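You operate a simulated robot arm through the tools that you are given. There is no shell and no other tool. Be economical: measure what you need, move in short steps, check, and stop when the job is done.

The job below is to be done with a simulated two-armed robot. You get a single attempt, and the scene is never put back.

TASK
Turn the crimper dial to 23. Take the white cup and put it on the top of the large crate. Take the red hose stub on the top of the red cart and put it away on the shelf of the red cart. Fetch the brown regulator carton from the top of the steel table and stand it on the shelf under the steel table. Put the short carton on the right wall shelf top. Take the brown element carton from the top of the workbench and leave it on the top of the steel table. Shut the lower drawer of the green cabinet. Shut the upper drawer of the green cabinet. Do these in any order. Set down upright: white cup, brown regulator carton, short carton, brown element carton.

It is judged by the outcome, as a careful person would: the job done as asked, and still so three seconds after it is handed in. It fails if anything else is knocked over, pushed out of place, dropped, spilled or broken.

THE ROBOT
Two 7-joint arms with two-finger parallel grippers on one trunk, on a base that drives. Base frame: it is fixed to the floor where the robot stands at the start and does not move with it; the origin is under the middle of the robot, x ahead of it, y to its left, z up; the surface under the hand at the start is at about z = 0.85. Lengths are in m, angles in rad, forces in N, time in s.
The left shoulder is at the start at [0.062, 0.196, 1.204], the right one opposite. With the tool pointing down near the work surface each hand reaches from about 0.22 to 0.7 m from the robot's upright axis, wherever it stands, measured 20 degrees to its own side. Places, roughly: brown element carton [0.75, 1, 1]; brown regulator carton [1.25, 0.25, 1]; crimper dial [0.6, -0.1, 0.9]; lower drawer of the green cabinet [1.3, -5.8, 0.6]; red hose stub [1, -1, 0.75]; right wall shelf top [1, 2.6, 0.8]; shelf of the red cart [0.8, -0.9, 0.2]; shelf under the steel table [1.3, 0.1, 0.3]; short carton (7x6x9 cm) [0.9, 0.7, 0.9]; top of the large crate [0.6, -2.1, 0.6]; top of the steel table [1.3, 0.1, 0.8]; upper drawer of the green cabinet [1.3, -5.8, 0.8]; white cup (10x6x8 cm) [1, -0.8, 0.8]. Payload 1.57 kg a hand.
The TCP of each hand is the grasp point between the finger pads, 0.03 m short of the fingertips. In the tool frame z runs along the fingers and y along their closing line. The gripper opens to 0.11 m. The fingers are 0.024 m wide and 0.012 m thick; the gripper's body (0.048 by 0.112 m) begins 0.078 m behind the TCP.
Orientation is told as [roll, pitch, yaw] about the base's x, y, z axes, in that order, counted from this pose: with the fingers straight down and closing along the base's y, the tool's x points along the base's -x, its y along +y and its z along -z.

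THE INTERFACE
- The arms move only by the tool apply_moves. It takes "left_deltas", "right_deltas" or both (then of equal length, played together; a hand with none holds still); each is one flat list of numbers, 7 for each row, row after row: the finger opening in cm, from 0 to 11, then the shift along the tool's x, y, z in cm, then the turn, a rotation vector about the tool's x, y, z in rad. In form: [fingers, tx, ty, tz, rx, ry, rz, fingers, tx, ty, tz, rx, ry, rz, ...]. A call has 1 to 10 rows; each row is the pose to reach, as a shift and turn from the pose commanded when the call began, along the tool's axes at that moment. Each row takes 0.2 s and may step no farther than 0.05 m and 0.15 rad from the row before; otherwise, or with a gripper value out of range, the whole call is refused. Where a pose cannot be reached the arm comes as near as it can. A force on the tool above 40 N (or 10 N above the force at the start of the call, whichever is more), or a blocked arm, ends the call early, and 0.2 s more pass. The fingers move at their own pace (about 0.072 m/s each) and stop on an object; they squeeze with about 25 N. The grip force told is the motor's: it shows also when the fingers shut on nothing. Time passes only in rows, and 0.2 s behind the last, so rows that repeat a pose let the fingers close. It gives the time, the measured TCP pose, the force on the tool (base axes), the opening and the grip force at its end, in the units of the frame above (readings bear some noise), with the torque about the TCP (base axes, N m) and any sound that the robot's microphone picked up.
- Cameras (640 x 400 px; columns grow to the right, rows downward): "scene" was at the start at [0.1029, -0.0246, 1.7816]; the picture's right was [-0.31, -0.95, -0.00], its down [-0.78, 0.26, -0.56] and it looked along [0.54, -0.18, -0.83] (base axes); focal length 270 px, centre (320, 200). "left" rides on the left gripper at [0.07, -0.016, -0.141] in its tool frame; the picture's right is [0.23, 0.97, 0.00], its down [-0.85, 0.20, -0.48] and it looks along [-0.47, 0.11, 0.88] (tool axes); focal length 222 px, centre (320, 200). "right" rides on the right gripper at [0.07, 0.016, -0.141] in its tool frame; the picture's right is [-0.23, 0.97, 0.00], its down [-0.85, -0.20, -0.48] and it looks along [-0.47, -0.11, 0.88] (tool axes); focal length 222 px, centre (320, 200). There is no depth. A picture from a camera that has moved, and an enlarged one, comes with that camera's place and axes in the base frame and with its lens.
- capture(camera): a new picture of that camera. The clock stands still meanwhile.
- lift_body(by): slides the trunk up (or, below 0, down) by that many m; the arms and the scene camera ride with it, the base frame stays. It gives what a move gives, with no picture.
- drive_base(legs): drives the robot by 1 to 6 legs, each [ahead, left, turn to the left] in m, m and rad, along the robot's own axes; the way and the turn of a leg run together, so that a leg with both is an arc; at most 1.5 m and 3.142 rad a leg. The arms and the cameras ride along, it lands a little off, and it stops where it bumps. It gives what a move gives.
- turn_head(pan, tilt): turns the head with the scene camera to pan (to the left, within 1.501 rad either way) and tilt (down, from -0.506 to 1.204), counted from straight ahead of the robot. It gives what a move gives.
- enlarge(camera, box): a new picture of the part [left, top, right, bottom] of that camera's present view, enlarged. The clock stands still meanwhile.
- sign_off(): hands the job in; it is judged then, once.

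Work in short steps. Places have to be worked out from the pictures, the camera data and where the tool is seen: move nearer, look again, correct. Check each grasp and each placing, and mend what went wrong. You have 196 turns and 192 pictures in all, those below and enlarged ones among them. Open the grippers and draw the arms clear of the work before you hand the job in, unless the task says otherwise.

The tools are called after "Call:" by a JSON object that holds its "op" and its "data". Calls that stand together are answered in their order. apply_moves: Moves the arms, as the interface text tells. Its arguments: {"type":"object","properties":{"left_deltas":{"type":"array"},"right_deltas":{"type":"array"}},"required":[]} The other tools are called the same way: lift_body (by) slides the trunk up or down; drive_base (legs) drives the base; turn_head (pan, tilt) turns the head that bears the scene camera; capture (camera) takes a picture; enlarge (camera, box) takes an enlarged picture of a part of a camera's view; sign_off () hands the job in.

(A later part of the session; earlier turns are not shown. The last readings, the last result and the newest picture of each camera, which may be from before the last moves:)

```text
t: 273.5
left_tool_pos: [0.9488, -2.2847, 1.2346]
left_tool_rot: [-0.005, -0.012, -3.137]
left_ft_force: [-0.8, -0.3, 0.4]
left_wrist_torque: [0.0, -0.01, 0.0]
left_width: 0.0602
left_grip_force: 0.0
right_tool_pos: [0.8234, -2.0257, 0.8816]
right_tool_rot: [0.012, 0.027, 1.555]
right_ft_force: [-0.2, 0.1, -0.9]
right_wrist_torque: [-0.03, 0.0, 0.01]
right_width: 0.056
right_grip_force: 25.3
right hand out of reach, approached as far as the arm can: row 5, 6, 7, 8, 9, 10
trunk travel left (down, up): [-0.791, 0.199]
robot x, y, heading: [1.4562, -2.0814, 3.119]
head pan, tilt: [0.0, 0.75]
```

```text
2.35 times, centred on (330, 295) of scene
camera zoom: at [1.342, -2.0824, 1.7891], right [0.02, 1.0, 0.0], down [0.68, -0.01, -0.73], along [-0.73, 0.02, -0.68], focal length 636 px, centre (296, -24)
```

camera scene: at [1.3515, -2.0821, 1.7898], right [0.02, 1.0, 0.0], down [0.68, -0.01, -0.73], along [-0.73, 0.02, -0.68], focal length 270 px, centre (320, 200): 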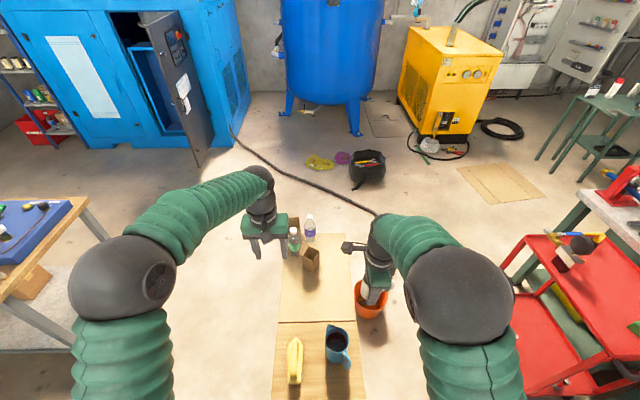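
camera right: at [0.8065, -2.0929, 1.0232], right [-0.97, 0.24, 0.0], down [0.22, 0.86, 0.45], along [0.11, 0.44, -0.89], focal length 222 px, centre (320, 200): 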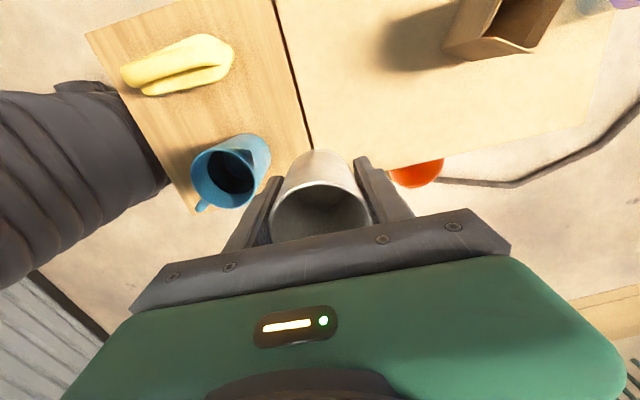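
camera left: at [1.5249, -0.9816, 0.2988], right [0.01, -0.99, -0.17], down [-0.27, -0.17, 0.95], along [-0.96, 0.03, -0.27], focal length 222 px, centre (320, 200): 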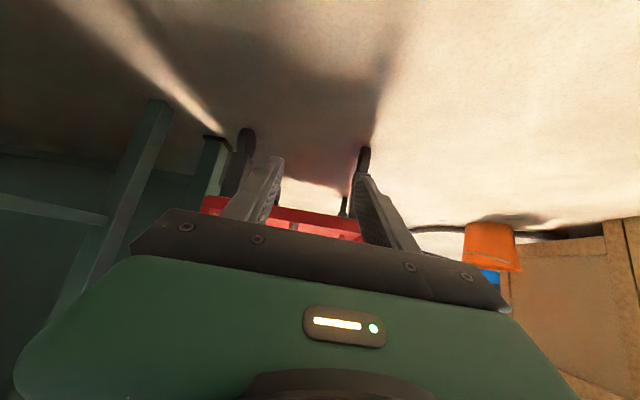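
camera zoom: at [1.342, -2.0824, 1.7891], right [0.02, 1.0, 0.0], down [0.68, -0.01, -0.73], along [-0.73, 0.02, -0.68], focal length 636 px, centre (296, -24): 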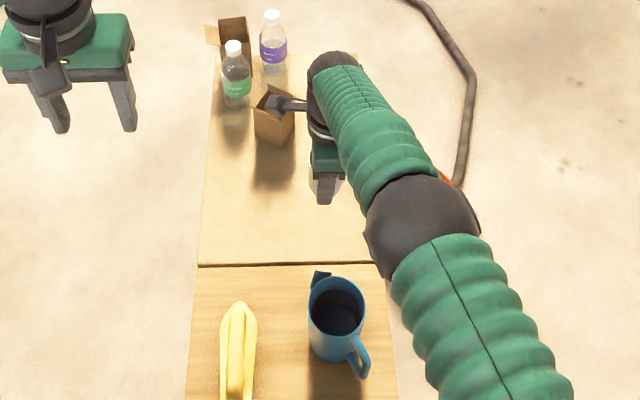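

Reach ends at x≈0.823 from this trunk height. Lower the trunk 0.1, then extend forward 5 cm.

Call:
{"op": "lift_body", "data": {"by": -0.1}}

Call:
{"op": "apply_moves", "data": {"right_deltas": [4, 0, 2.5, 0, 0, 0, 0, 4, 0, 5, 0, 0, 0, 0]}}

Call:
{"op": "capture", "data": {"camera": "right"}}

```text
t: 274.8
left_tool_pos: [0.9497, -2.2855, 1.1333]
left_tool_rot: [-0.004, -0.012, -3.139]
left_ft_force: [1.1, -0.2, -0.4]
left_wrist_torque: [-0.02, 0.0, -0.01]
left_width: 0.06
left_grip_force: 0.0
right_tool_pos: [0.8229, -2.0263, 0.7815]
right_tool_rot: [0.011, 0.027, 1.556]
right_ft_force: [-0.4, -0.4, -1.7]
right_wrist_torque: [-0.01, -0.04, 0.0]
right_width: 0.0561
right_grip_force: 25.1
trunk travel left (down, up): [-0.691, 0.299]
robot x, y, heading: [1.4583, -2.0816, 3.118]
head pan, tilt: [0.0, 0.75]
```

```text
t: 275.4
left_tool_pos: [0.9502, -2.2841, 1.1347]
left_tool_rot: [-0.004, -0.014, -3.138]
left_ft_force: [-0.4, -0.1, -0.1]
left_wrist_torque: [0.01, 0.02, -0.02]
left_width: 0.0602
left_grip_force: 0.1
right_tool_pos: [0.8118, -2.0244, 0.7858]
right_tool_rot: [0.009, 0.027, 1.556]
right_ft_force: [0.8, -0.3, -1.9]
right_wrist_torque: [0.0, -0.02, 0.01]
right_width: 0.056
right_grip_force: 24.9
right hand out of reach, approached as far as the arm can: row 1, 2
trunk travel left (down, up): [-0.691, 0.299]
robot x, y, heading: [1.4612, -2.0809, 3.121]
head pan, tilt: [0.0, 0.75]
```

```text
50 pictures are left
camera right: at [0.7947, -2.0919, 0.9278], right [-0.97, 0.24, 0.0], down [0.22, 0.86, 0.45], along [0.11, 0.44, -0.89], focal length 222 px, centre (320, 200)
```

right: 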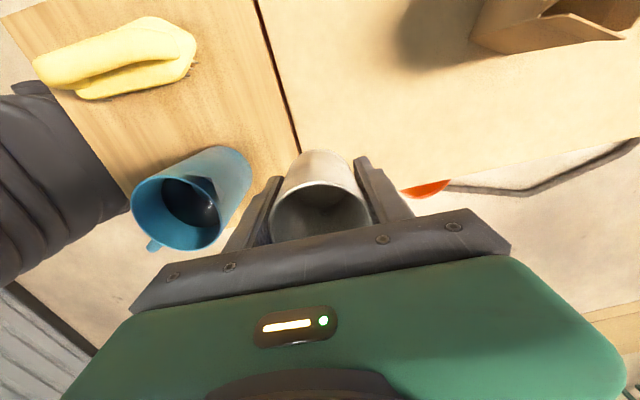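

Call:
{"op": "lift_body", "data": {"by": -0.05}}

Call:
{"op": "apply_moves", "data": {"right_deltas": [4, -0.3, 2, 0, 0, 0, 0, 4, -0.3, 4, 0, 0, 0, 0]}}

Call:
{"op": "enlarge", "data": {"camera": "scene", "box": [240, 230, 420, 390]}}

```text
t: 276.3
left_tool_pos: [0.9485, -2.285, 1.0833]
left_tool_rot: [-0.004, -0.011, -3.139]
left_ft_force: [-1.2, 0.3, -0.3]
left_wrist_torque: [-0.02, -0.04, 0.03]
left_width: 0.0601
left_grip_force: 0.0
right_tool_pos: [0.8111, -2.025, 0.7351]
right_tool_rot: [0.011, 0.027, 1.554]
right_ft_force: [-0.7, 0.1, -0.5]
right_wrist_torque: [-0.04, 0.0, -0.01]
right_width: 0.0561
right_grip_force: 24.6
trunk travel left (down, up): [-0.641, 0.349]
robot x, y, heading: [1.4576, -2.0855, 3.123]
head pan, tilt: [0.0, 0.75]
```

```text
t: 276.9
left_tool_pos: [0.9504, -2.2855, 1.0839]
left_tool_rot: [-0.002, -0.011, -3.137]
left_ft_force: [-0.5, 0.8, -0.4]
left_wrist_torque: [0.03, -0.01, -0.02]
left_width: 0.06
left_grip_force: 0.0
right_tool_pos: [0.8094, -2.0211, 0.74]
right_tool_rot: [0.01, 0.028, 1.555]
right_ft_force: [-1.0, 0.2, -1.0]
right_wrist_torque: [0.01, -0.01, 0.03]
right_width: 0.0562
right_grip_force: 24.8
right hand out of reach, approached as far as the arm can: row 1, 2
trunk travel left (down, up): [-0.641, 0.349]
robot x, y, heading: [1.4566, -2.0806, 3.118]
head pan, tilt: [0.0, 0.75]
```

```text
2.50 times, centred on (330, 310) of scene
camera zoom: at [1.3434, -2.0826, 1.6392], right [0.02, 1.0, 0.0], down [0.68, -0.01, -0.73], along [-0.73, 0.02, -0.68], focal length 676 px, centre (295, -75)
```

zoom: 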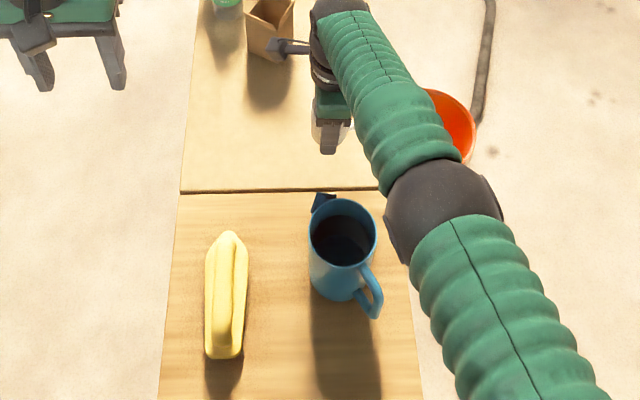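

Call:
{"op": "apply_moves", "data": {"right_deltas": [4, -2, 2, 0, 0, 0, 0, 4, -4, 3, 0, 0, 0, 0]}}

Call:
{"op": "lift_body", "data": {"by": -0.03}}

```text
t: 277.5
left_tool_pos: [0.9498, -2.2847, 1.084]
left_tool_rot: [-0.003, -0.012, -3.138]
left_ft_force: [0.1, -0.7, -0.1]
left_wrist_torque: [0.01, 0.0, 0.0]
left_width: 0.0602
left_grip_force: 0.1
right_tool_pos: [0.8007, -1.981, 0.7438]
right_tool_rot: [0.009, 0.027, 1.556]
right_ft_force: [-0.3, -0.2, -1.5]
right_wrist_torque: [0.0, 0.02, -0.01]
right_width: 0.0561
right_grip_force: 25.3
right hand out of reach, approached as far as the arm can: row 1, 2
trunk travel left (down, up): [-0.641, 0.349]
robot x, y, heading: [1.4602, -2.0848, 3.116]
head pan, tilt: [0.0, 0.75]
```

```text
t: 278.3
left_tool_pos: [0.9501, -2.2837, 1.0534]
left_tool_rot: [-0.004, -0.013, -3.138]
left_ft_force: [0.0, 0.2, 0.9]
left_wrist_torque: [-0.01, 0.01, 0.0]
left_width: 0.0601
left_grip_force: 0.2
right_tool_pos: [0.8012, -1.9827, 0.7129]
right_tool_rot: [0.014, 0.027, 1.555]
right_ft_force: [-0.1, -0.3, -1.0]
right_wrist_torque: [0.01, -0.02, -0.03]
right_width: 0.0558
right_grip_force: 24.9
trunk travel left (down, up): [-0.611, 0.379]
robot x, y, heading: [1.4588, -2.0835, 3.123]
head pan, tilt: [0.0, 0.75]
```

At x≈0.80. Lower in small trunk steps to contact.

Call:
{"op": "lift_body", "data": {"by": -0.015}}

Call:
{"op": "lift_body", "data": {"by": -0.01}}

Call:
{"op": "capture", "data": {"camera": "right"}}

```text
t: 278.9
left_tool_pos: [0.9496, -2.286, 1.0393]
left_tool_rot: [-0.002, -0.012, -3.137]
left_ft_force: [-1.2, 1.1, 0.0]
left_wrist_torque: [0.0, 0.04, 0.01]
left_width: 0.06
left_grip_force: 0.1
right_tool_pos: [0.8019, -1.9817, 0.6979]
right_tool_rot: [0.011, 0.028, 1.553]
right_ft_force: [0.0, -0.4, -1.0]
right_wrist_torque: [0.0, -0.02, 0.0]
right_width: 0.0563
right_grip_force: 24.3
trunk travel left (down, up): [-0.596, 0.394]
robot x, y, heading: [1.4594, -2.0819, 3.118]
head pan, tilt: [0.0, 0.75]
```

```text
t: 279.5
left_tool_pos: [0.9492, -2.2861, 1.0289]
left_tool_rot: [-0.004, -0.012, -3.137]
left_ft_force: [-0.2, 0.2, 0.2]
left_wrist_torque: [0.03, -0.02, -0.02]
left_width: 0.0598
left_grip_force: 0.1
right_tool_pos: [0.801, -1.9816, 0.6887]
right_tool_rot: [0.011, 0.028, 1.554]
right_ft_force: [-1.0, 0.1, -0.5]
right_wrist_torque: [-0.03, -0.01, 0.02]
right_width: 0.056
right_grip_force: 24.7
trunk travel left (down, up): [-0.586, 0.404]
robot x, y, heading: [1.4558, -2.0828, 3.118]
head pan, tilt: [0.0, 0.75]
```

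```text
48 pictures are left
camera right: at [0.784, -2.0484, 0.8314], right [-0.97, 0.24, 0.0], down [0.22, 0.86, 0.45], along [0.11, 0.44, -0.89], focal length 222 px, centre (320, 200)
```

right: 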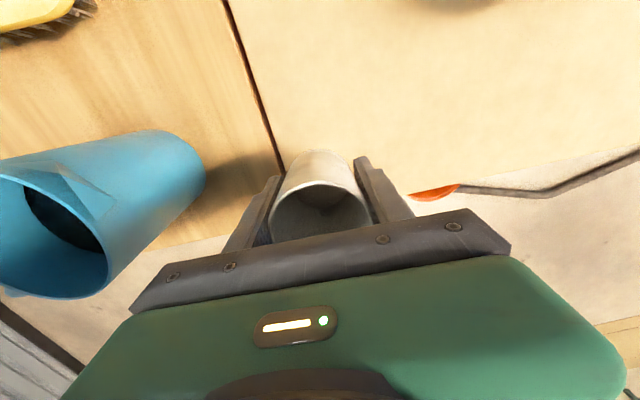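

Call:
{"op": "lift_body", "data": {"by": -0.008}}

Call:
{"op": "lift_body", "data": {"by": -0.008}}

Call:
{"op": "lift_body", "data": {"by": -0.008}}

```text
t: 280.1
left_tool_pos: [0.9494, -2.2848, 1.0206]
left_tool_rot: [-0.003, -0.012, -3.138]
left_ft_force: [0.2, 0.5, -0.4]
left_wrist_torque: [0.0, 0.04, -0.02]
left_width: 0.0601
left_grip_force: 0.0
right_tool_pos: [0.8006, -1.9816, 0.6813]
right_tool_rot: [0.01, 0.026, 1.555]
right_ft_force: [0.8, 0.3, -0.1]
right_wrist_torque: [-0.01, -0.01, -0.02]
right_width: 0.0561
right_grip_force: 24.6
trunk travel left (down, up): [-0.578, 0.412]
robot x, y, heading: [1.4558, -2.0832, 3.123]
head pan, tilt: [0.0, 0.75]
```

```text
t: 280.6
left_tool_pos: [0.9496, -2.2846, 1.0136]
left_tool_rot: [-0.004, -0.011, -3.137]
left_ft_force: [0.2, -0.7, 0.0]
left_wrist_torque: [-0.02, -0.02, 0.0]
left_width: 0.0598
left_grip_force: 0.0
right_tool_pos: [0.8004, -1.9819, 0.6727]
right_tool_rot: [0.012, 0.029, 1.553]
right_ft_force: [-0.1, 0.1, -0.9]
right_wrist_torque: [0.02, 0.01, -0.01]
right_width: 0.0564
right_grip_force: 24.9
trunk travel left (down, up): [-0.57, 0.42]
robot x, y, heading: [1.461, -2.0859, 3.125]
head pan, tilt: [0.0, 0.75]
```

```text
t: 281.2
left_tool_pos: [0.9497, -2.2853, 1.0051]
left_tool_rot: [-0.004, -0.013, -3.137]
left_ft_force: [-0.3, 0.3, -0.7]
left_wrist_torque: [-0.02, -0.02, -0.05]
left_width: 0.0601
left_grip_force: 0.0
right_tool_pos: [0.8018, -1.9824, 0.6653]
right_tool_rot: [0.009, 0.027, 1.555]
right_ft_force: [-0.6, -0.4, -0.5]
right_wrist_torque: [-0.01, 0.0, 0.02]
right_width: 0.0559
right_grip_force: 25.2
trunk travel left (down, up): [-0.562, 0.428]
robot x, y, heading: [1.4581, -2.0834, 3.119]
head pan, tilt: [0.0, 0.75]
```

Call:
{"op": "lift_body", "data": {"by": -0.008}}

Call:
{"op": "lift_body", "data": {"by": -0.008}}

Call:
{"op": "enlarge", "data": {"camera": "right", "box": [220, 100, 440, 240]}}

```text
t: 281.8
left_tool_pos: [0.9498, -2.2849, 0.9974]
left_tool_rot: [-0.003, -0.011, -3.137]
left_ft_force: [0.7, -0.7, 0.3]
left_wrist_torque: [-0.01, -0.01, 0.0]
left_width: 0.0603
left_grip_force: 0.1
right_tool_pos: [0.8011, -1.9807, 0.6571]
right_tool_rot: [0.01, 0.028, 1.556]
right_ft_force: [-1.4, -0.4, -0.8]
right_wrist_torque: [-0.01, -0.02, 0.02]
right_width: 0.0561
right_grip_force: 24.8
trunk travel left (down, up): [-0.554, 0.436]
robot x, y, heading: [1.4587, -2.0815, 3.122]
head pan, tilt: [0.0, 0.75]
```

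```text
t: 282.3
left_tool_pos: [0.9489, -2.2852, 0.9894]
left_tool_rot: [-0.003, -0.012, -3.139]
left_ft_force: [0.3, 0.8, 0.6]
left_wrist_torque: [-0.03, 0.01, -0.02]
left_width: 0.06
left_grip_force: 0.1
right_tool_pos: [0.8007, -1.9818, 0.6484]
right_tool_rot: [0.01, 0.029, 1.554]
right_ft_force: [0.5, 0.4, -0.4]
right_wrist_torque: [-0.03, -0.02, 0.0]
right_width: 0.0558
right_grip_force: 24.8
trunk travel left (down, up): [-0.546, 0.444]
robot x, y, heading: [1.4588, -2.0825, 3.117]
head pan, tilt: [0.0, 0.75]
```

```text
2.86 times, centred on (330, 170) of right
camera zoom: at [0.7842, -2.0484, 0.7914], right [-0.97, 0.24, 0.0], down [0.22, 0.86, 0.45], along [0.11, 0.44, -0.89], focal length 635 px, centre (291, 286)
```

zoom: 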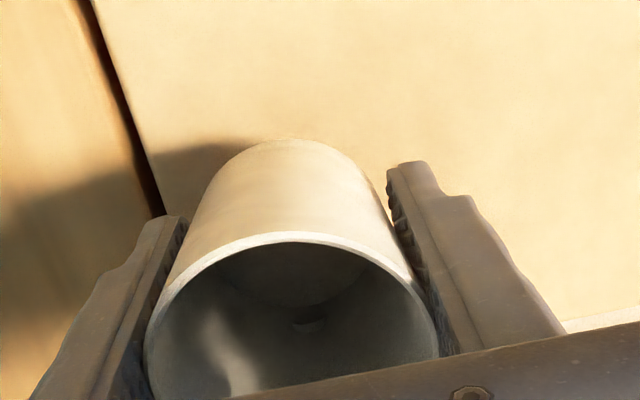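

Very near the surface. A couple more small steps.

Call:
{"op": "lift_body", "data": {"by": -0.006}}

Call:
{"op": "lift_body", "data": {"by": -0.006}}

Call:
{"op": "enlarge", "data": {"camera": "right", "box": [220, 100, 440, 240]}}

```text
t: 282.9
left_tool_pos: [0.9502, -2.2842, 0.9837]
left_tool_rot: [-0.003, -0.011, -3.139]
left_ft_force: [0.2, 0.1, 0.3]
left_wrist_torque: [-0.01, -0.01, 0.01]
left_width: 0.0597
left_grip_force: 0.0
right_tool_pos: [0.8023, -1.9817, 0.6429]
right_tool_rot: [0.011, 0.028, 1.555]
right_ft_force: [-0.2, 0.3, -0.7]
right_wrist_torque: [-0.04, 0.01, 0.04]
right_width: 0.0562
right_grip_force: 25.0
trunk travel left (down, up): [-0.54, 0.45]
robot x, y, heading: [1.4604, -2.0827, 3.12]
head pan, tilt: [0.0, 0.75]
```

```text
t: 283.4
left_tool_pos: [0.9492, -2.2857, 0.977]
left_tool_rot: [-0.003, -0.012, -3.139]
left_ft_force: [-0.6, 0.2, 0.4]
left_wrist_torque: [-0.03, -0.03, 0.02]
left_width: 0.0602
left_grip_force: 0.0
right_tool_pos: [0.8012, -1.9812, 0.6367]
right_tool_rot: [0.009, 0.027, 1.558]
right_ft_force: [-1.0, 0.5, -0.7]
right_wrist_torque: [0.01, -0.02, -0.02]
right_width: 0.0561
right_grip_force: 24.8
trunk travel left (down, up): [-0.534, 0.456]
robot x, y, heading: [1.4569, -2.0809, 3.119]
head pan, tilt: [0.0, 0.75]
```

```text
2.86 times, centred on (330, 170) of right
camera zoom: at [0.7842, -2.0484, 0.7793], right [-0.97, 0.24, 0.0], down [0.22, 0.86, 0.45], along [0.11, 0.44, -0.89], focal length 635 px, centre (291, 286)
```

zoom: 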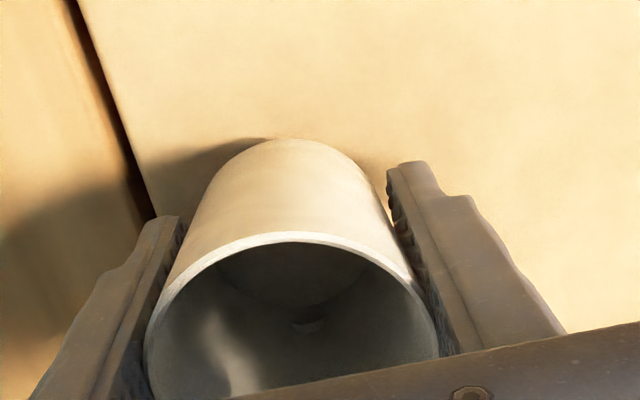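

Call:
{"op": "lift_body", "data": {"by": -0.007}}

Call:
{"op": "lift_body", "data": {"by": -0.007}}

Call:
{"op": "lift_body", "data": {"by": -0.006}}

```text
t: 284.0
left_tool_pos: [0.95, -2.2852, 0.9699]
left_tool_rot: [-0.005, -0.012, -3.138]
left_ft_force: [-0.4, 0.4, -0.2]
left_wrist_torque: [-0.01, -0.01, -0.01]
left_width: 0.0602
left_grip_force: 0.1
right_tool_pos: [0.8008, -1.9823, 0.6304]
right_tool_rot: [0.01, 0.028, 1.554]
right_ft_force: [0.8, 0.3, -0.8]
right_wrist_torque: [0.01, -0.01, 0.0]
right_width: 0.0563
right_grip_force: 25.2
trunk travel left (down, up): [-0.527, 0.463]
robot x, y, heading: [1.4585, -2.08, 3.124]
head pan, tilt: [0.0, 0.75]
```

```text
t: 284.6
left_tool_pos: [0.9509, -2.2848, 0.9639]
left_tool_rot: [-0.004, -0.014, -3.14]
left_ft_force: [0.2, 0.0, -1.0]
left_wrist_torque: [0.01, -0.02, -0.01]
left_width: 0.0599
left_grip_force: 0.1
right_tool_pos: [0.8008, -1.982, 0.6257]
right_tool_rot: [0.016, 0.028, 1.556]
right_ft_force: [-2.5, 0.3, 23.5]
right_wrist_torque: [0.07, -0.29, 0.03]
right_width: 0.0557
right_grip_force: 25.5
trunk travel left (down, up): [-0.52, 0.47]
robot x, y, heading: [1.4582, -2.0833, 3.117]
head pan, tilt: [0.0, 0.75]
```

```text
t: 285.0
left_tool_pos: [0.952, -2.2856, 0.9597]
left_tool_rot: [-0.005, -0.017, -3.138]
left_ft_force: [0.5, 0.2, -0.1]
left_wrist_torque: [0.0, -0.03, -0.04]
left_width: 0.0599
left_grip_force: 0.1
right_tool_pos: [0.8008, -1.9825, 0.6258]
right_tool_rot: [0.017, 0.028, 1.556]
right_ft_force: [16.1, -0.3, 22.2]
right_wrist_torque: [0.18, -1.22, -0.16]
right_width: 0.056
right_grip_force: 25.7
trunk travel left (down, up): [-0.515, 0.475]
robot x, y, heading: [1.4588, -2.0785, 3.123]
head pan, tilt: [0.0, 0.75]
stopped: the force on the tool passed its limit at 44 N (the readings are from after the stop); the commanded pose is now the measured one
```

Contact. Ease up 6 mm, then open gradually.

Call:
{"op": "lift_body", "data": {"by": 0.006}}

Call:
{"op": "apply_moves", "data": {"right_deltas": [5.8, 0, 0, 0, 0, 0, 0, 6.4, 0, 0, 0, 0, 0, 0, 7.2, 0, 0, 0, 0, 0, 0, 8, 0, 0, 0, 0, 0, 0]}}

Call:
{"op": "capture", "data": {"camera": "right"}}

```text
t: 285.5
left_tool_pos: [0.9496, -2.284, 0.966]
left_tool_rot: [-0.002, -0.013, -3.139]
left_ft_force: [0.0, 0.1, 0.4]
left_wrist_torque: [0.0, -0.01, -0.03]
left_width: 0.0603
left_grip_force: 0.1
right_tool_pos: [0.7976, -1.9813, 0.6282]
right_tool_rot: [0.02, 0.029, 1.554]
right_ft_force: [-0.1, 0.2, -0.8]
right_wrist_torque: [0.03, -0.01, 0.02]
right_width: 0.0561
right_grip_force: 25.2
trunk travel left (down, up): [-0.521, 0.469]
robot x, y, heading: [1.4584, -2.0802, 3.121]
head pan, tilt: [0.0, 0.75]
```

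```text
t: 286.5
left_tool_pos: [0.9506, -2.285, 0.9655]
left_tool_rot: [-0.004, -0.014, -3.137]
left_ft_force: [0.0, -0.1, 0.3]
left_wrist_torque: [0.0, -0.02, -0.03]
left_width: 0.0598
left_grip_force: 0.1
right_tool_pos: [0.7981, -1.9812, 0.6281]
right_tool_rot: [0.019, 0.028, 1.555]
right_ft_force: [0.1, -0.5, 0.6]
right_wrist_torque: [-0.02, 0.02, -0.04]
right_width: 0.0799
right_grip_force: 0.0
trunk travel left (down, up): [-0.521, 0.469]
robot x, y, heading: [1.4577, -2.0806, 3.12]
head pan, tilt: [0.0, 0.75]
```

```text
45 pictures are left
camera right: at [0.7823, -2.0488, 0.7714], right [-0.97, 0.24, 0.01], down [0.22, 0.87, 0.45], along [0.1, 0.44, -0.89], focal length 222 px, centre (320, 200)
```

right: 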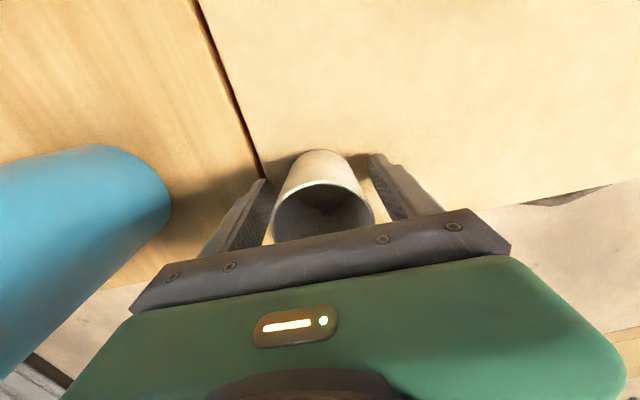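

Cup stands. Raise the trunk straight up to clear, then view.

Call:
{"op": "lift_body", "data": {"by": 0.27}}

Call:
{"op": "capture", "data": {"camera": "right"}}

Call:
{"op": "enlarge", "data": {"camera": "scene", "box": [240, 210, 420, 390]}}

```text
t: 289.3
left_tool_pos: [0.9494, -2.2859, 1.2348]
left_tool_rot: [-0.004, -0.012, -3.14]
left_ft_force: [-0.5, -0.4, 0.3]
left_wrist_torque: [0.01, 0.02, -0.01]
left_width: 0.0597
left_grip_force: 0.0
right_tool_pos: [0.7961, -1.9813, 0.8973]
right_tool_rot: [0.018, 0.027, 1.556]
right_ft_force: [-0.4, 0.0, 0.9]
right_wrist_torque: [0.0, 0.0, 0.02]
right_width: 0.08
right_grip_force: 0.0
trunk travel left (down, up): [-0.791, 0.199]
robot x, y, heading: [1.4617, -2.0823, 3.123]
head pan, tilt: [0.0, 0.75]
```

```text
44 pictures are left
camera right: at [0.7816, -2.049, 1.0412], right [-0.97, 0.24, 0.01], down [0.22, 0.87, 0.45], along [0.1, 0.44, -0.89], focal length 222 px, centre (320, 200)
```

right: 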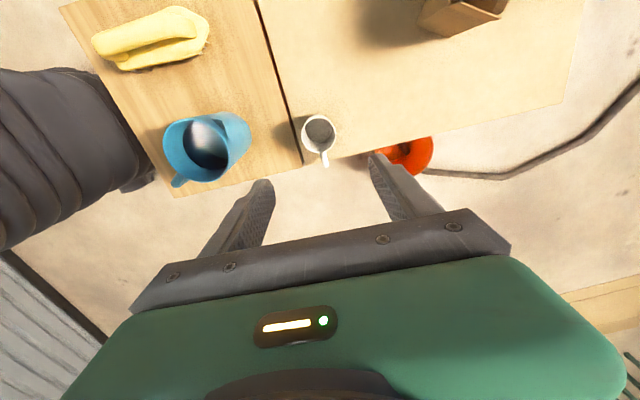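

```text
2.22 times, centred on (330, 300) of scene
camera zoom: at [1.3425, -2.0825, 1.7899], right [0.02, 1.0, 0.0], down [0.68, -0.01, -0.73], along [-0.73, 0.02, -0.68], focal length 601 px, centre (298, -22)
```

zoom: 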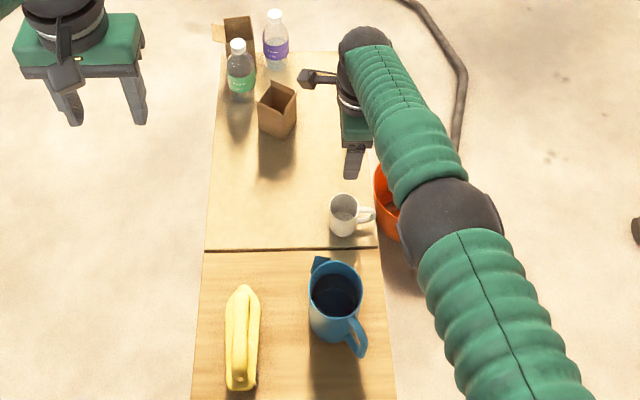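

The white cup is upright on the large crate. Retract the right hand, back off, turn to face −y and look toward the green cabinet.

Call:
{"op": "apply_moves", "data": {"right_deltas": [8, 0, 0, -5, 0, 0, 0, 8, 0, 0, -10, 0, 0, 0, 8, 0, 0, -15, 0, 0, -0.1, 8, 0, -3, -19, 0, 0, -0.25, 8, 0, -6, -22, 0, 0, -0.4, 8, 0, -10, -24, 0, 0, -0.55, 8, 0, -14, -26, 0, 0, -0.7, 8, 0, -18, -27, 0, 0, -0.85, 8, 0, -22, -27, 0, 0, -1.0, 8, 0, -25, -27, 0, 0, -1.15]}}

Call:
{"op": "drive_base", "data": {"legs": [[-0.45, 0, 0], [0, 0, 1.59], [0.6, 0, 0]]}}

Call:
{"op": "turn_head", "data": {"pan": 0.0, "tilt": 0.5}}

Call:
{"op": "capture", "data": {"camera": "scene"}}

```text
t: 291.5
left_tool_pos: [0.9502, -2.2849, 1.2353]
left_tool_rot: [-0.003, -0.014, -3.138]
left_ft_force: [0.1, 0.0, -0.2]
left_wrist_torque: [0.04, -0.01, 0.01]
left_width: 0.0599
left_grip_force: 0.0
right_tool_pos: [1.0551, -1.9776, 1.1643]
right_tool_rot: [0.034, -0.007, 2.708]
right_ft_force: [-0.4, -0.3, 0.2]
right_wrist_torque: [0.0, 0.01, 0.0]
right_width: 0.08
right_grip_force: 0.0
trunk travel left (down, up): [-0.791, 0.199]
robot x, y, heading: [1.4575, -2.0834, 3.122]
head pan, tilt: [0.0, 0.75]
```

```text
t: 301.1
left_tool_pos: [2.0884, -3.2036, 1.2362]
left_tool_rot: [-0.003, -0.015, -1.584]
left_ft_force: [0.2, 0.4, 1.0]
left_wrist_torque: [-0.02, 0.0, 0.0]
left_width: 0.0601
left_grip_force: 0.0
right_tool_pos: [1.7825, -3.0944, 1.1654]
right_tool_rot: [0.036, -0.007, -2.022]
right_ft_force: [-0.6, 0.7, -0.3]
right_wrist_torque: [-0.02, -0.01, 0.0]
right_width: 0.0799
right_grip_force: 0.0
trunk travel left (down, up): [-0.791, 0.199]
robot x, y, heading: [1.8927, -2.694, -1.606]
head pan, tilt: [0.0, 0.75]
```

```text
t: 301.8
left_tool_pos: [2.0894, -3.2042, 1.2352]
left_tool_rot: [-0.004, -0.014, -1.581]
left_ft_force: [-0.4, 0.1, -0.4]
left_wrist_torque: [0.04, 0.01, 0.02]
left_width: 0.0599
left_grip_force: 0.1
right_tool_pos: [1.7825, -3.0966, 1.1633]
right_tool_rot: [0.034, -0.004, -2.023]
right_ft_force: [-0.3, -0.2, -0.6]
right_wrist_torque: [0.0, 0.01, -0.03]
right_width: 0.0801
right_grip_force: 0.1
trunk travel left (down, up): [-0.791, 0.199]
robot x, y, heading: [1.8935, -2.6929, -1.613]
head pan, tilt: [0.0, 0.499]
```

```text
42 pictures are left
camera scene: at [1.8929, -2.8196, 1.8119], right [-1.0, 0.04, 0.0], down [0.02, 0.48, -0.88], along [-0.03, -0.88, -0.48], focal length 270 px, centre (320, 200)
```

scene: 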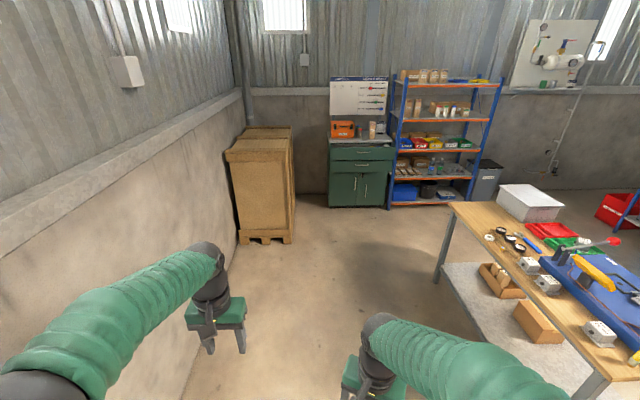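

The green cabinet is straight ahead on the far wall. Drive towards it.

Call:
{"op": "drive_base", "data": {"legs": [[1.4, 0, 0.03], [0.55, -0.45, 0]]}}

Call:
{"op": "turn_head", "data": {"pan": 0.0, "tilt": 0.75}}

Call:
{"op": "capture", "data": {"camera": "scene"}}

```text
t: 312.3
left_tool_pos: [1.5991, -5.1403, 1.2364]
left_tool_rot: [-0.007, -0.015, -1.567]
left_ft_force: [-0.4, -0.1, 0.8]
left_wrist_torque: [0.0, 0.02, 0.0]
left_width: 0.0597
left_grip_force: 0.0
right_tool_pos: [1.2911, -5.0376, 1.1651]
right_tool_rot: [0.032, -0.008, -2.007]
right_ft_force: [-0.2, 1.4, 0.4]
right_wrist_torque: [0.0, 0.02, 0.0]
right_width: 0.0802
right_grip_force: 0.0
trunk travel left (down, up): [-0.791, 0.199]
robot x, y, heading: [1.3922, -4.6326, -1.591]
head pan, tilt: [0.0, 0.499]
```

```text
t: 313.1
left_tool_pos: [1.5962, -5.1412, 1.2352]
left_tool_rot: [-0.005, -0.016, -1.567]
left_ft_force: [-0.5, 0.4, 0.1]
left_wrist_torque: [-0.03, -0.02, 0.0]
left_width: 0.06
left_grip_force: 0.1
right_tool_pos: [1.2884, -5.0376, 1.1646]
right_tool_rot: [0.034, -0.008, -2.007]
right_ft_force: [0.3, -0.7, -0.2]
right_wrist_torque: [0.04, 0.0, 0.0]
right_width: 0.0801
right_grip_force: 0.0
trunk travel left (down, up): [-0.791, 0.199]
robot x, y, heading: [1.394, -4.6338, -1.592]
head pan, tilt: [0.0, 0.75]
```

```text
41 pictures are left
camera scene: at [1.3942, -4.7525, 1.7901], right [-1.0, 0.02, 0.0], down [0.01, 0.68, -0.73], along [-0.02, -0.73, -0.68], focal length 270 px, centre (320, 200)
```

scene: 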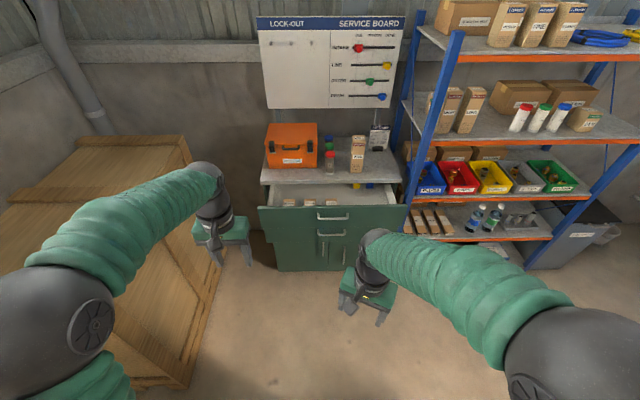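

Call:
{"op": "enlarge", "data": {"camera": "scene", "box": [245, 120, 415, 280]}}

```text
2.50 times, centred on (330, 200) of scene
camera zoom: at [1.3942, -4.7525, 1.7901], right [-1.0, 0.02, 0.0], down [0.01, 0.68, -0.73], along [-0.02, -0.73, -0.68], focal length 676 px, centre (295, 200)
```

zoom: 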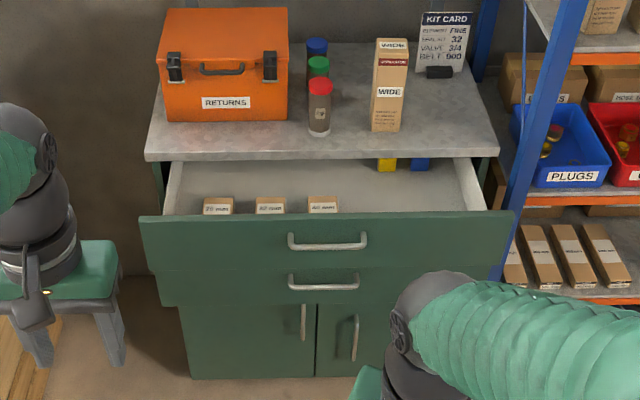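

Upper drawer front ≈ y −5.69 (z 0.72–0.88), lower drawer also slightly open. I'll push with the right hand: fist closed, fingers forward. First retract the left hand and align the right.

Call:
{"op": "apply_moves", "data": {"right_deltas": [0, 0, 0, 0, 0, 0, -0.14, 0, 0, 0, 0, 0, 0, -0.28, 0, 0, 0, 0, 0, 0, -0.42, 0, 0, 0, 0, 0, 0, -0.42, 0, 0, 0, 0, 0, 0, -0.42], "left_deltas": [0, 3.5, 0, -1, 0, 0, 0, 0, 7, 0, -2, 0, 0, 0, 0, 10.5, 0, -3, 0, 0, 0, 0, 14, 0, -4, 0, 0, 0, 0, 17, 0, -4, 0, 0, 0]}}

Call:
{"op": "apply_moves", "data": {"right_deltas": [0, -1, 0, 0, 0, -0.14, 0, 0, -2, 0, 0, 0, -0.28, 0, 0, -3, 0, 0, 0, -0.42, 0, 0, -4, 0, 0, 0, -0.56, 0, 0, -5, 0, 0, 0, -0.7, 0, 0, -6, 0, 0, 0, -0.84, 0, 0, -7, 0, 0, 0, -0.98, 0, 0, -8, 0, 0, 0, -1.12, 0, 0, -9, 0, 0, 0, -1.26, 0, 0, -10, 0, 0, 0, -1.4, 0]}}

Call:
{"op": "capture", "data": {"camera": "scene"}}

```text
t: 314.3
left_tool_pos: [1.5939, -4.9705, 1.277]
left_tool_rot: [-0.005, -0.018, -1.568]
left_ft_force: [0.0, 0.6, -1.3]
left_wrist_torque: [-0.04, 0.03, 0.01]
left_width: 0.0002
left_grip_force: 21.7
right_tool_pos: [1.287, -5.0356, 1.1652]
right_tool_rot: [0.03, -0.023, -1.587]
right_ft_force: [0.0, -0.1, -0.4]
right_wrist_torque: [0.02, 0.03, 0.05]
right_width: 0.0001
right_grip_force: 21.1
trunk travel left (down, up): [-0.791, 0.199]
robot x, y, heading: [1.3911, -4.6314, -1.587]
head pan, tilt: [0.0, 0.75]
```

```text
t: 316.5
left_tool_pos: [1.5931, -4.9745, 1.2761]
left_tool_rot: [-0.002, -0.014, -1.566]
left_ft_force: [-0.5, -0.3, -0.3]
left_wrist_torque: [0.01, 0.0, 0.02]
left_width: 0.0
left_grip_force: 21.4
right_tool_pos: [1.2863, -5.1393, 1.1655]
right_tool_rot: [0.207, -1.417, -1.791]
right_ft_force: [-0.1, -0.2, 0.1]
right_wrist_torque: [0.05, 0.02, -0.01]
right_width: 0.0
right_grip_force: 20.7
right hand out of reach, approached as far as the arm can: row 5, 7, 8, 9
trunk travel left (down, up): [-0.791, 0.199]
robot x, y, heading: [1.3933, -4.6354, -1.592]
head pan, tilt: [0.0, 0.75]
```

```text
39 pictures are left
camera scene: at [1.3913, -4.7539, 1.79], right [-1.0, 0.02, 0.0], down [0.01, 0.68, -0.73], along [-0.01, -0.73, -0.68], focal length 270 px, centre (320, 200)
```

scene: 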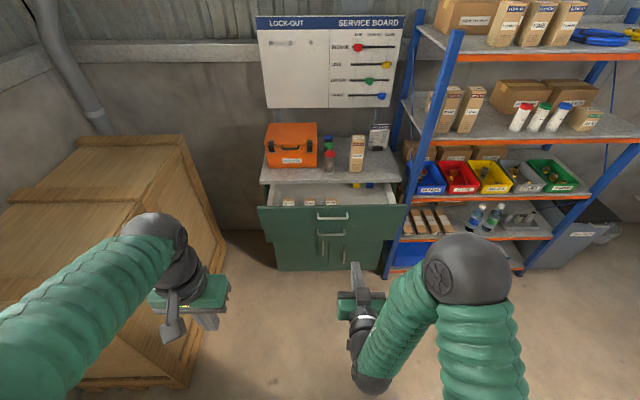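

The right hand points forward. Lower the trunk 0.32 so the fist is at z≈0.845 (above the handle), then approach.

Call:
{"op": "lift_body", "data": {"by": -0.31}}

Call:
{"op": "drive_base", "data": {"legs": [[0.42, 0, 0]]}}

Call:
{"op": "turn_head", "data": {"pan": -0.1, "tilt": 1.0}}

Call:
{"op": "capture", "data": {"camera": "scene"}}

Call:
{"op": "capture", "data": {"camera": "right"}}

```text
t: 319.5
left_tool_pos: [1.5941, -4.9722, 0.9672]
left_tool_rot: [-0.004, -0.015, -1.568]
left_ft_force: [0.4, -0.1, -0.3]
left_wrist_torque: [0.01, 0.0, 0.01]
left_width: 0.0
left_grip_force: 21.1
right_tool_pos: [1.2878, -5.1386, 0.8557]
right_tool_rot: [0.191, -1.418, -1.778]
right_ft_force: [0.2, 0.2, 0.2]
right_wrist_torque: [0.02, -0.03, -0.01]
right_width: 0.0
right_grip_force: 21.3
trunk travel left (down, up): [-0.481, 0.509]
robot x, y, heading: [1.3948, -4.6359, -1.59]
head pan, tilt: [0.0, 0.75]
```

```text
t: 322.1
left_tool_pos: [1.5877, -5.3976, 0.9664]
left_tool_rot: [-0.004, -0.015, -1.563]
left_ft_force: [0.4, -0.4, -0.8]
left_wrist_torque: [0.0, -0.02, -0.01]
left_width: 0.0002
left_grip_force: 21.5
right_tool_pos: [1.2807, -5.5653, 0.8555]
right_tool_rot: [0.191, -1.416, -1.775]
right_ft_force: [-0.4, -0.4, 0.1]
right_wrist_torque: [-0.01, 0.02, 0.04]
right_width: 0.0001
right_grip_force: 21.4
trunk travel left (down, up): [-0.481, 0.509]
robot x, y, heading: [1.3829, -5.0595, -1.587]
head pan, tilt: [0.0, 0.75]
```

```text
t: 322.9
left_tool_pos: [1.588, -5.3956, 0.9678]
left_tool_rot: [-0.004, -0.016, -1.563]
left_ft_force: [0.0, 0.4, 0.3]
left_wrist_torque: [0.0, 0.03, 0.0]
left_width: 0.0
left_grip_force: 21.1
right_tool_pos: [1.2804, -5.5636, 0.8561]
right_tool_rot: [0.192, -1.42, -1.773]
right_ft_force: [0.2, -0.2, -1.0]
right_wrist_torque: [-0.02, 0.02, 0.0]
right_width: 0.0001
right_grip_force: 21.7
trunk travel left (down, up): [-0.481, 0.509]
robot x, y, heading: [1.3816, -5.06, -1.592]
head pan, tilt: [-0.099, 1.0]
```

```text
38 pictures are left
camera scene: at [1.3785, -5.1622, 1.4611], right [-0.99, 0.12, 0.0], down [0.1, 0.84, -0.54], along [-0.06, -0.54, -0.84], focal length 270 px, centre (320, 200)
```

scene: 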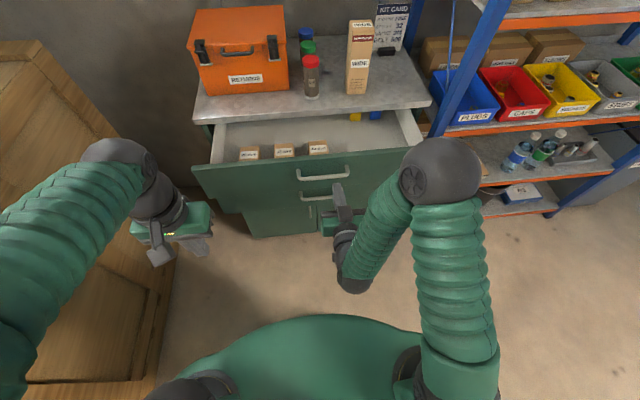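

```text
37 pictures are left
camera right: at [1.2992, -5.4147, 0.8082], right [0.97, -0.05, 0.25], down [-0.22, 0.35, 0.91], along [-0.13, -0.94, 0.33], focal length 222 px, centre (320, 200)
```

right: 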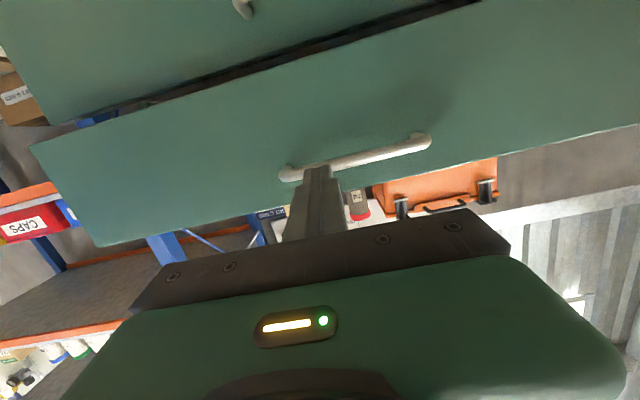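

Fist is just in front of the upper drawer slightly above the handle. Raise 1.5 cm and push by driving forward in steps.

Call:
{"op": "lift_body", "data": {"by": 0.015}}

Call:
{"op": "drive_base", "data": {"legs": [[0.12, 0, 0]]}}

Call:
{"op": "drive_base", "data": {"legs": [[0.05, 0, 0]]}}

Call:
{"op": "capture", "data": {"camera": "scene"}}

```text
t: 323.5
left_tool_pos: [1.5877, -5.3945, 0.9814]
left_tool_rot: [-0.003, -0.017, -1.563]
left_ft_force: [-0.2, 0.5, -0.6]
left_wrist_torque: [-0.04, 0.0, 0.01]
left_width: 0.0
left_grip_force: 20.8
right_tool_pos: [1.2803, -5.5642, 0.8714]
right_tool_rot: [0.193, -1.418, -1.773]
right_ft_force: [0.2, 0.4, -0.5]
right_wrist_torque: [0.01, -0.02, 0.03]
right_width: 0.0001
right_grip_force: 21.3
trunk travel left (down, up): [-0.496, 0.494]
robot x, y, heading: [1.3857, -5.0556, -1.589]
head pan, tilt: [-0.099, 1.0]
```

```text
t: 324.8
left_tool_pos: [1.5848, -5.5158, 0.9819]
left_tool_rot: [-0.004, -0.015, -1.565]
left_ft_force: [0.3, 0.0, 0.4]
left_wrist_torque: [0.03, 0.01, 0.0]
left_width: 0.0
left_grip_force: 21.0
right_tool_pos: [1.2777, -5.6828, 0.8699]
right_tool_rot: [0.194, -1.419, -1.774]
right_ft_force: [-0.4, -0.6, -0.9]
right_wrist_torque: [0.0, 0.0, 0.01]
right_width: 0.0
right_grip_force: 21.1
trunk travel left (down, up): [-0.496, 0.494]
robot x, y, heading: [1.3814, -5.1799, -1.588]
head pan, tilt: [-0.099, 1.0]
```

```text
t: 325.7
left_tool_pos: [1.5827, -5.5643, 0.9822]
left_tool_rot: [-0.003, -0.016, -1.567]
left_ft_force: [-0.3, -0.5, 0.3]
left_wrist_torque: [0.01, 0.0, 0.01]
left_width: 0.0
left_grip_force: 21.4
right_tool_pos: [1.2764, -5.7313, 0.8706]
right_tool_rot: [0.193, -1.417, -1.777]
right_ft_force: [-1.0, -0.5, -0.5]
right_wrist_torque: [-0.03, 0.01, 0.03]
right_width: 0.0
right_grip_force: 21.4
trunk travel left (down, up): [-0.496, 0.494]
robot x, y, heading: [1.3785, -5.2279, -1.59]
head pan, tilt: [-0.099, 1.0]
```

```text
36 pictures are left
camera scene: at [1.3748, -5.3293, 1.4761], right [-0.99, 0.12, 0.0], down [0.1, 0.84, -0.54], along [-0.06, -0.54, -0.84], focal length 270 px, centre (320, 200)
```

scene: 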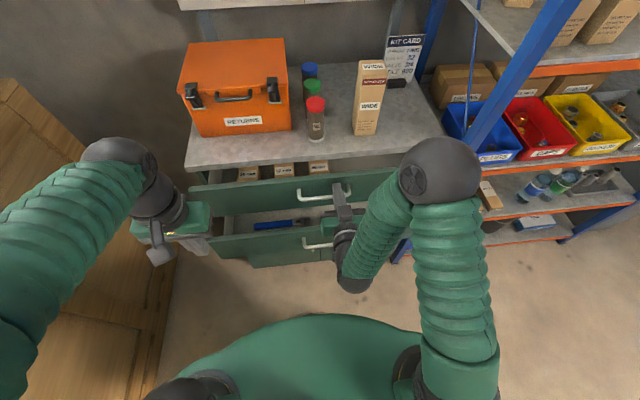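

The upper drawer is sliding in easily. Continue in small steps until resistance.

Call:
{"op": "drive_base", "data": {"legs": [[0.05, 0, 0]]}}

Call:
{"op": "drive_base", "data": {"legs": [[0.03, 0, 0]]}}

Call:
{"op": "capture", "data": {"camera": "scene"}}

Call:
{"op": "capture", "data": {"camera": "right"}}

```text
t: 326.6
left_tool_pos: [1.5829, -5.6141, 0.9814]
left_tool_rot: [-0.003, -0.015, -1.566]
left_ft_force: [0.0, 0.6, 0.5]
left_wrist_torque: [0.02, -0.01, 0.02]
left_width: 0.0003
left_grip_force: 21.7
right_tool_pos: [1.2759, -5.7814, 0.8709]
right_tool_rot: [0.193, -1.417, -1.774]
right_ft_force: [-0.4, 0.0, -0.3]
right_wrist_torque: [-0.02, -0.01, 0.01]
right_width: 0.0001
right_grip_force: 20.8
trunk travel left (down, up): [-0.496, 0.494]
robot x, y, heading: [1.3823, -5.2806, -1.589]
head pan, tilt: [-0.099, 1.0]
```

```text
t: 327.6
left_tool_pos: [1.5814, -5.6402, 0.9825]
left_tool_rot: [-0.004, -0.018, -1.567]
left_ft_force: [-0.3, 0.1, -0.3]
left_wrist_torque: [0.0, 0.01, 0.01]
left_width: 0.0
left_grip_force: 21.1
right_tool_pos: [1.2758, -5.8029, 0.8713]
right_tool_rot: [0.192, -1.419, -1.772]
right_ft_force: [-1.3, 7.1, 2.1]
right_wrist_torque: [-0.13, 0.04, -0.01]
right_width: 0.0
right_grip_force: 21.5
trunk travel left (down, up): [-0.496, 0.494]
robot x, y, heading: [1.3787, -5.3045, -1.588]
head pan, tilt: [-0.099, 1.0]
stopped in leg 1: the force on the tool passed its limit at 139 N (the readings are from after the stop); the commanded pose is now the measured one
```

```text
35 pictures are left
camera scene: at [1.3734, -5.4041, 1.4762], right [-0.99, 0.12, 0.0], down [0.1, 0.84, -0.54], along [-0.06, -0.54, -0.84], focal length 270 px, centre (320, 200)
```

scene: 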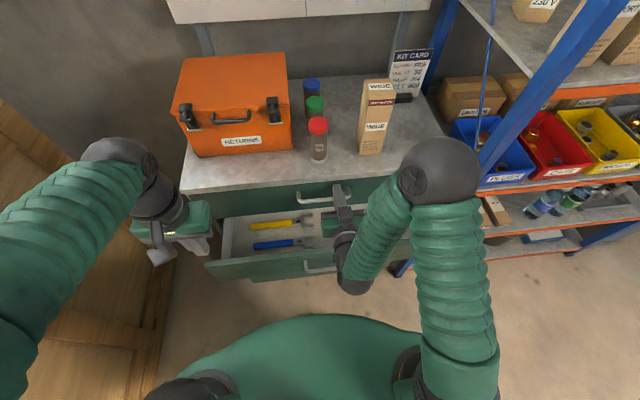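

```text
34 pictures are left
camera right: at [1.2935, -5.654, 0.8235], right [0.97, -0.05, 0.25], down [-0.22, 0.35, 0.91], along [-0.13, -0.94, 0.33], focal length 222 px, centre (320, 200)
```

right: 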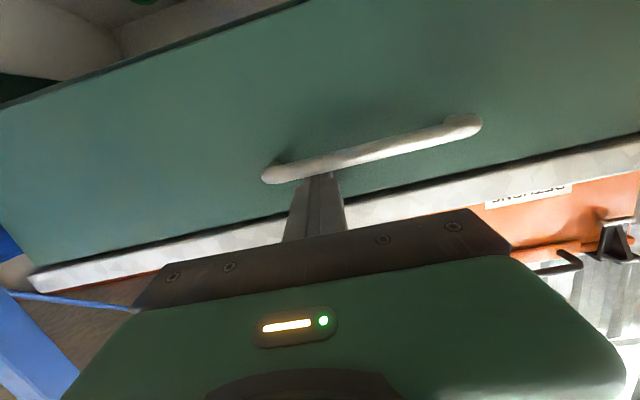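

The upper drawer is home. Back off 0.25 m, lower the trunk 0.18 to the lower drawer's level.

Call:
{"op": "drive_base", "data": {"legs": [[-0.25, 0, 0]]}}

Call:
{"op": "lift_body", "data": {"by": -0.19}}

Call:
{"op": "capture", "data": {"camera": "scene"}}

Call:
{"op": "capture", "data": {"camera": "right"}}

```text
t: 329.4
left_tool_pos: [1.5871, -5.3877, 0.9823]
left_tool_rot: [-0.005, -0.015, -1.565]
left_ft_force: [-0.3, -1.0, 0.4]
left_wrist_torque: [-0.02, -0.02, 0.04]
left_width: 0.0
left_grip_force: 21.2
right_tool_pos: [1.281, -5.5507, 0.8712]
right_tool_rot: [0.192, -1.419, -1.772]
right_ft_force: [0.8, -1.6, 7.8]
right_wrist_torque: [-0.16, 0.05, -0.09]
right_width: 0.0001
right_grip_force: 21.6
trunk travel left (down, up): [-0.496, 0.494]
robot x, y, heading: [1.3875, -5.0521, -1.587]
head pan, tilt: [-0.099, 1.0]
```

```text
t: 329.9
left_tool_pos: [1.587, -5.3873, 0.9718]
left_tool_rot: [-0.004, -0.016, -1.566]
left_ft_force: [-1.1, 0.0, -0.8]
left_wrist_torque: [-0.01, 0.03, -0.01]
left_width: 0.0001
left_grip_force: 21.1
right_tool_pos: [1.2808, -5.5553, 0.8708]
right_tool_rot: [0.272, -1.45, -1.854]
right_ft_force: [-0.8, 1.2, 15.2]
right_wrist_torque: [-0.28, 0.05, 0.09]
right_width: 0.0
right_grip_force: 21.4
trunk travel left (down, up): [-0.486, 0.504]
robot x, y, heading: [1.3909, -5.0485, -1.591]
head pan, tilt: [-0.099, 1.0]
stopped: the force on the tool passed its limit at 51 N (the readings are from after the stop); the commanded pose is now the measured one
```

```text
33 pictures are left
camera scene: at [1.3787, -5.1525, 1.4658], right [-0.99, 0.12, 0.0], down [0.1, 0.84, -0.54], along [-0.06, -0.54, -0.84], focal length 270 px, centre (320, 200)
```

scene: 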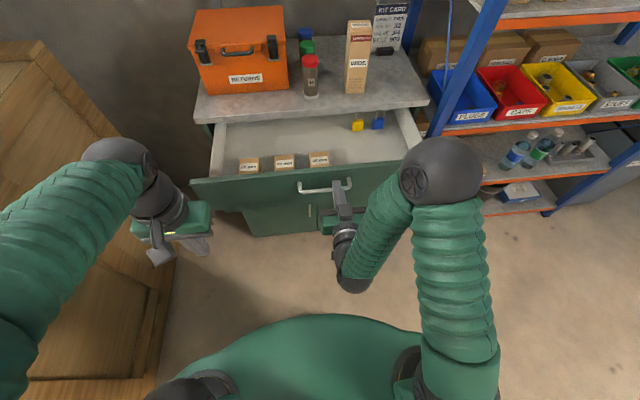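

```text
32 pictures are left
camera right: at [1.2999, -5.4082, 0.8181], right [0.97, -0.04, 0.26], down [-0.22, 0.38, 0.9], along [-0.13, -0.92, 0.36], focal length 222 px, centre (320, 200)
```

right: 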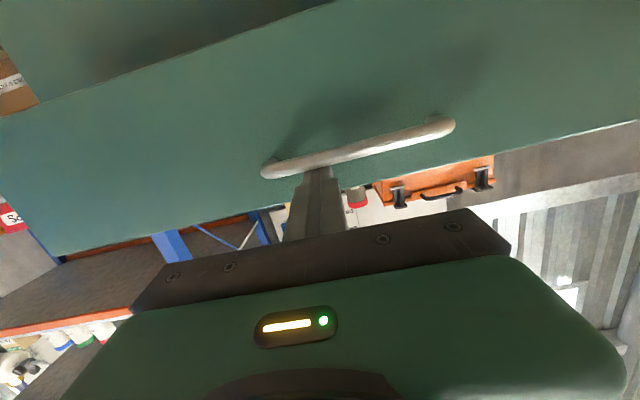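

The fingertips had hooked behind the handle and pulled the drawer back open. Lift up to unhook, sidestep 0.11 m off the handle, and check.

Call:
{"op": "lift_body", "data": {"by": 0.1}}

Call:
{"op": "drive_base", "data": {"legs": [[-0.05, 0, 0], [0, -0.12, 0]]}}

Call:
{"op": "capture", "data": {"camera": "scene"}}

```text
t: 331.2
left_tool_pos: [1.5853, -5.3897, 1.0703]
left_tool_rot: [-0.002, -0.015, -1.565]
left_ft_force: [1.2, 0.1, 0.7]
left_wrist_torque: [0.0, -0.03, 0.01]
left_width: 0.0
left_grip_force: 21.4
right_tool_pos: [1.2803, -5.5558, 0.9706]
right_tool_rot: [0.25, -1.443, -1.834]
right_ft_force: [-0.6, 0.0, -0.6]
right_wrist_torque: [0.04, 0.0, 0.02]
right_width: 0.0001
right_grip_force: 21.1
trunk travel left (down, up): [-0.586, 0.404]
robot x, y, heading: [1.3856, -5.0489, -1.591]
head pan, tilt: [-0.099, 1.0]
```

```text
t: 332.9
left_tool_pos: [1.487, -5.3365, 1.0678]
left_tool_rot: [-0.019, -0.013, -1.564]
left_ft_force: [0.7, 0.5, 1.0]
left_wrist_torque: [0.01, 0.06, 0.01]
left_width: 0.0001
left_grip_force: 21.4
right_tool_pos: [1.1817, -5.5027, 0.9713]
right_tool_rot: [0.138, -1.445, -1.721]
right_ft_force: [1.1, 0.3, 0.4]
right_wrist_torque: [0.01, 0.01, -0.12]
right_width: 0.0
right_grip_force: 21.5
trunk travel left (down, up): [-0.586, 0.404]
robot x, y, heading: [1.2678, -5.0014, -1.589]
head pan, tilt: [-0.099, 1.0]
```

```text
31 pictures are left
camera scene: at [1.2927, -5.1015, 1.5658], right [-0.99, 0.12, 0.02], down [0.09, 0.84, -0.54], along [-0.08, -0.54, -0.84], focal length 270 px, centre (320, 200)
```

scene: 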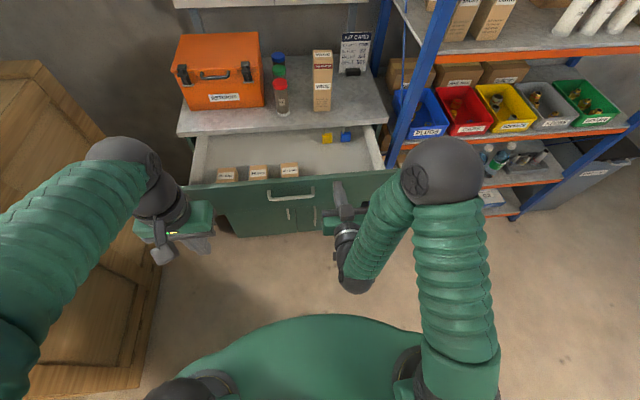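

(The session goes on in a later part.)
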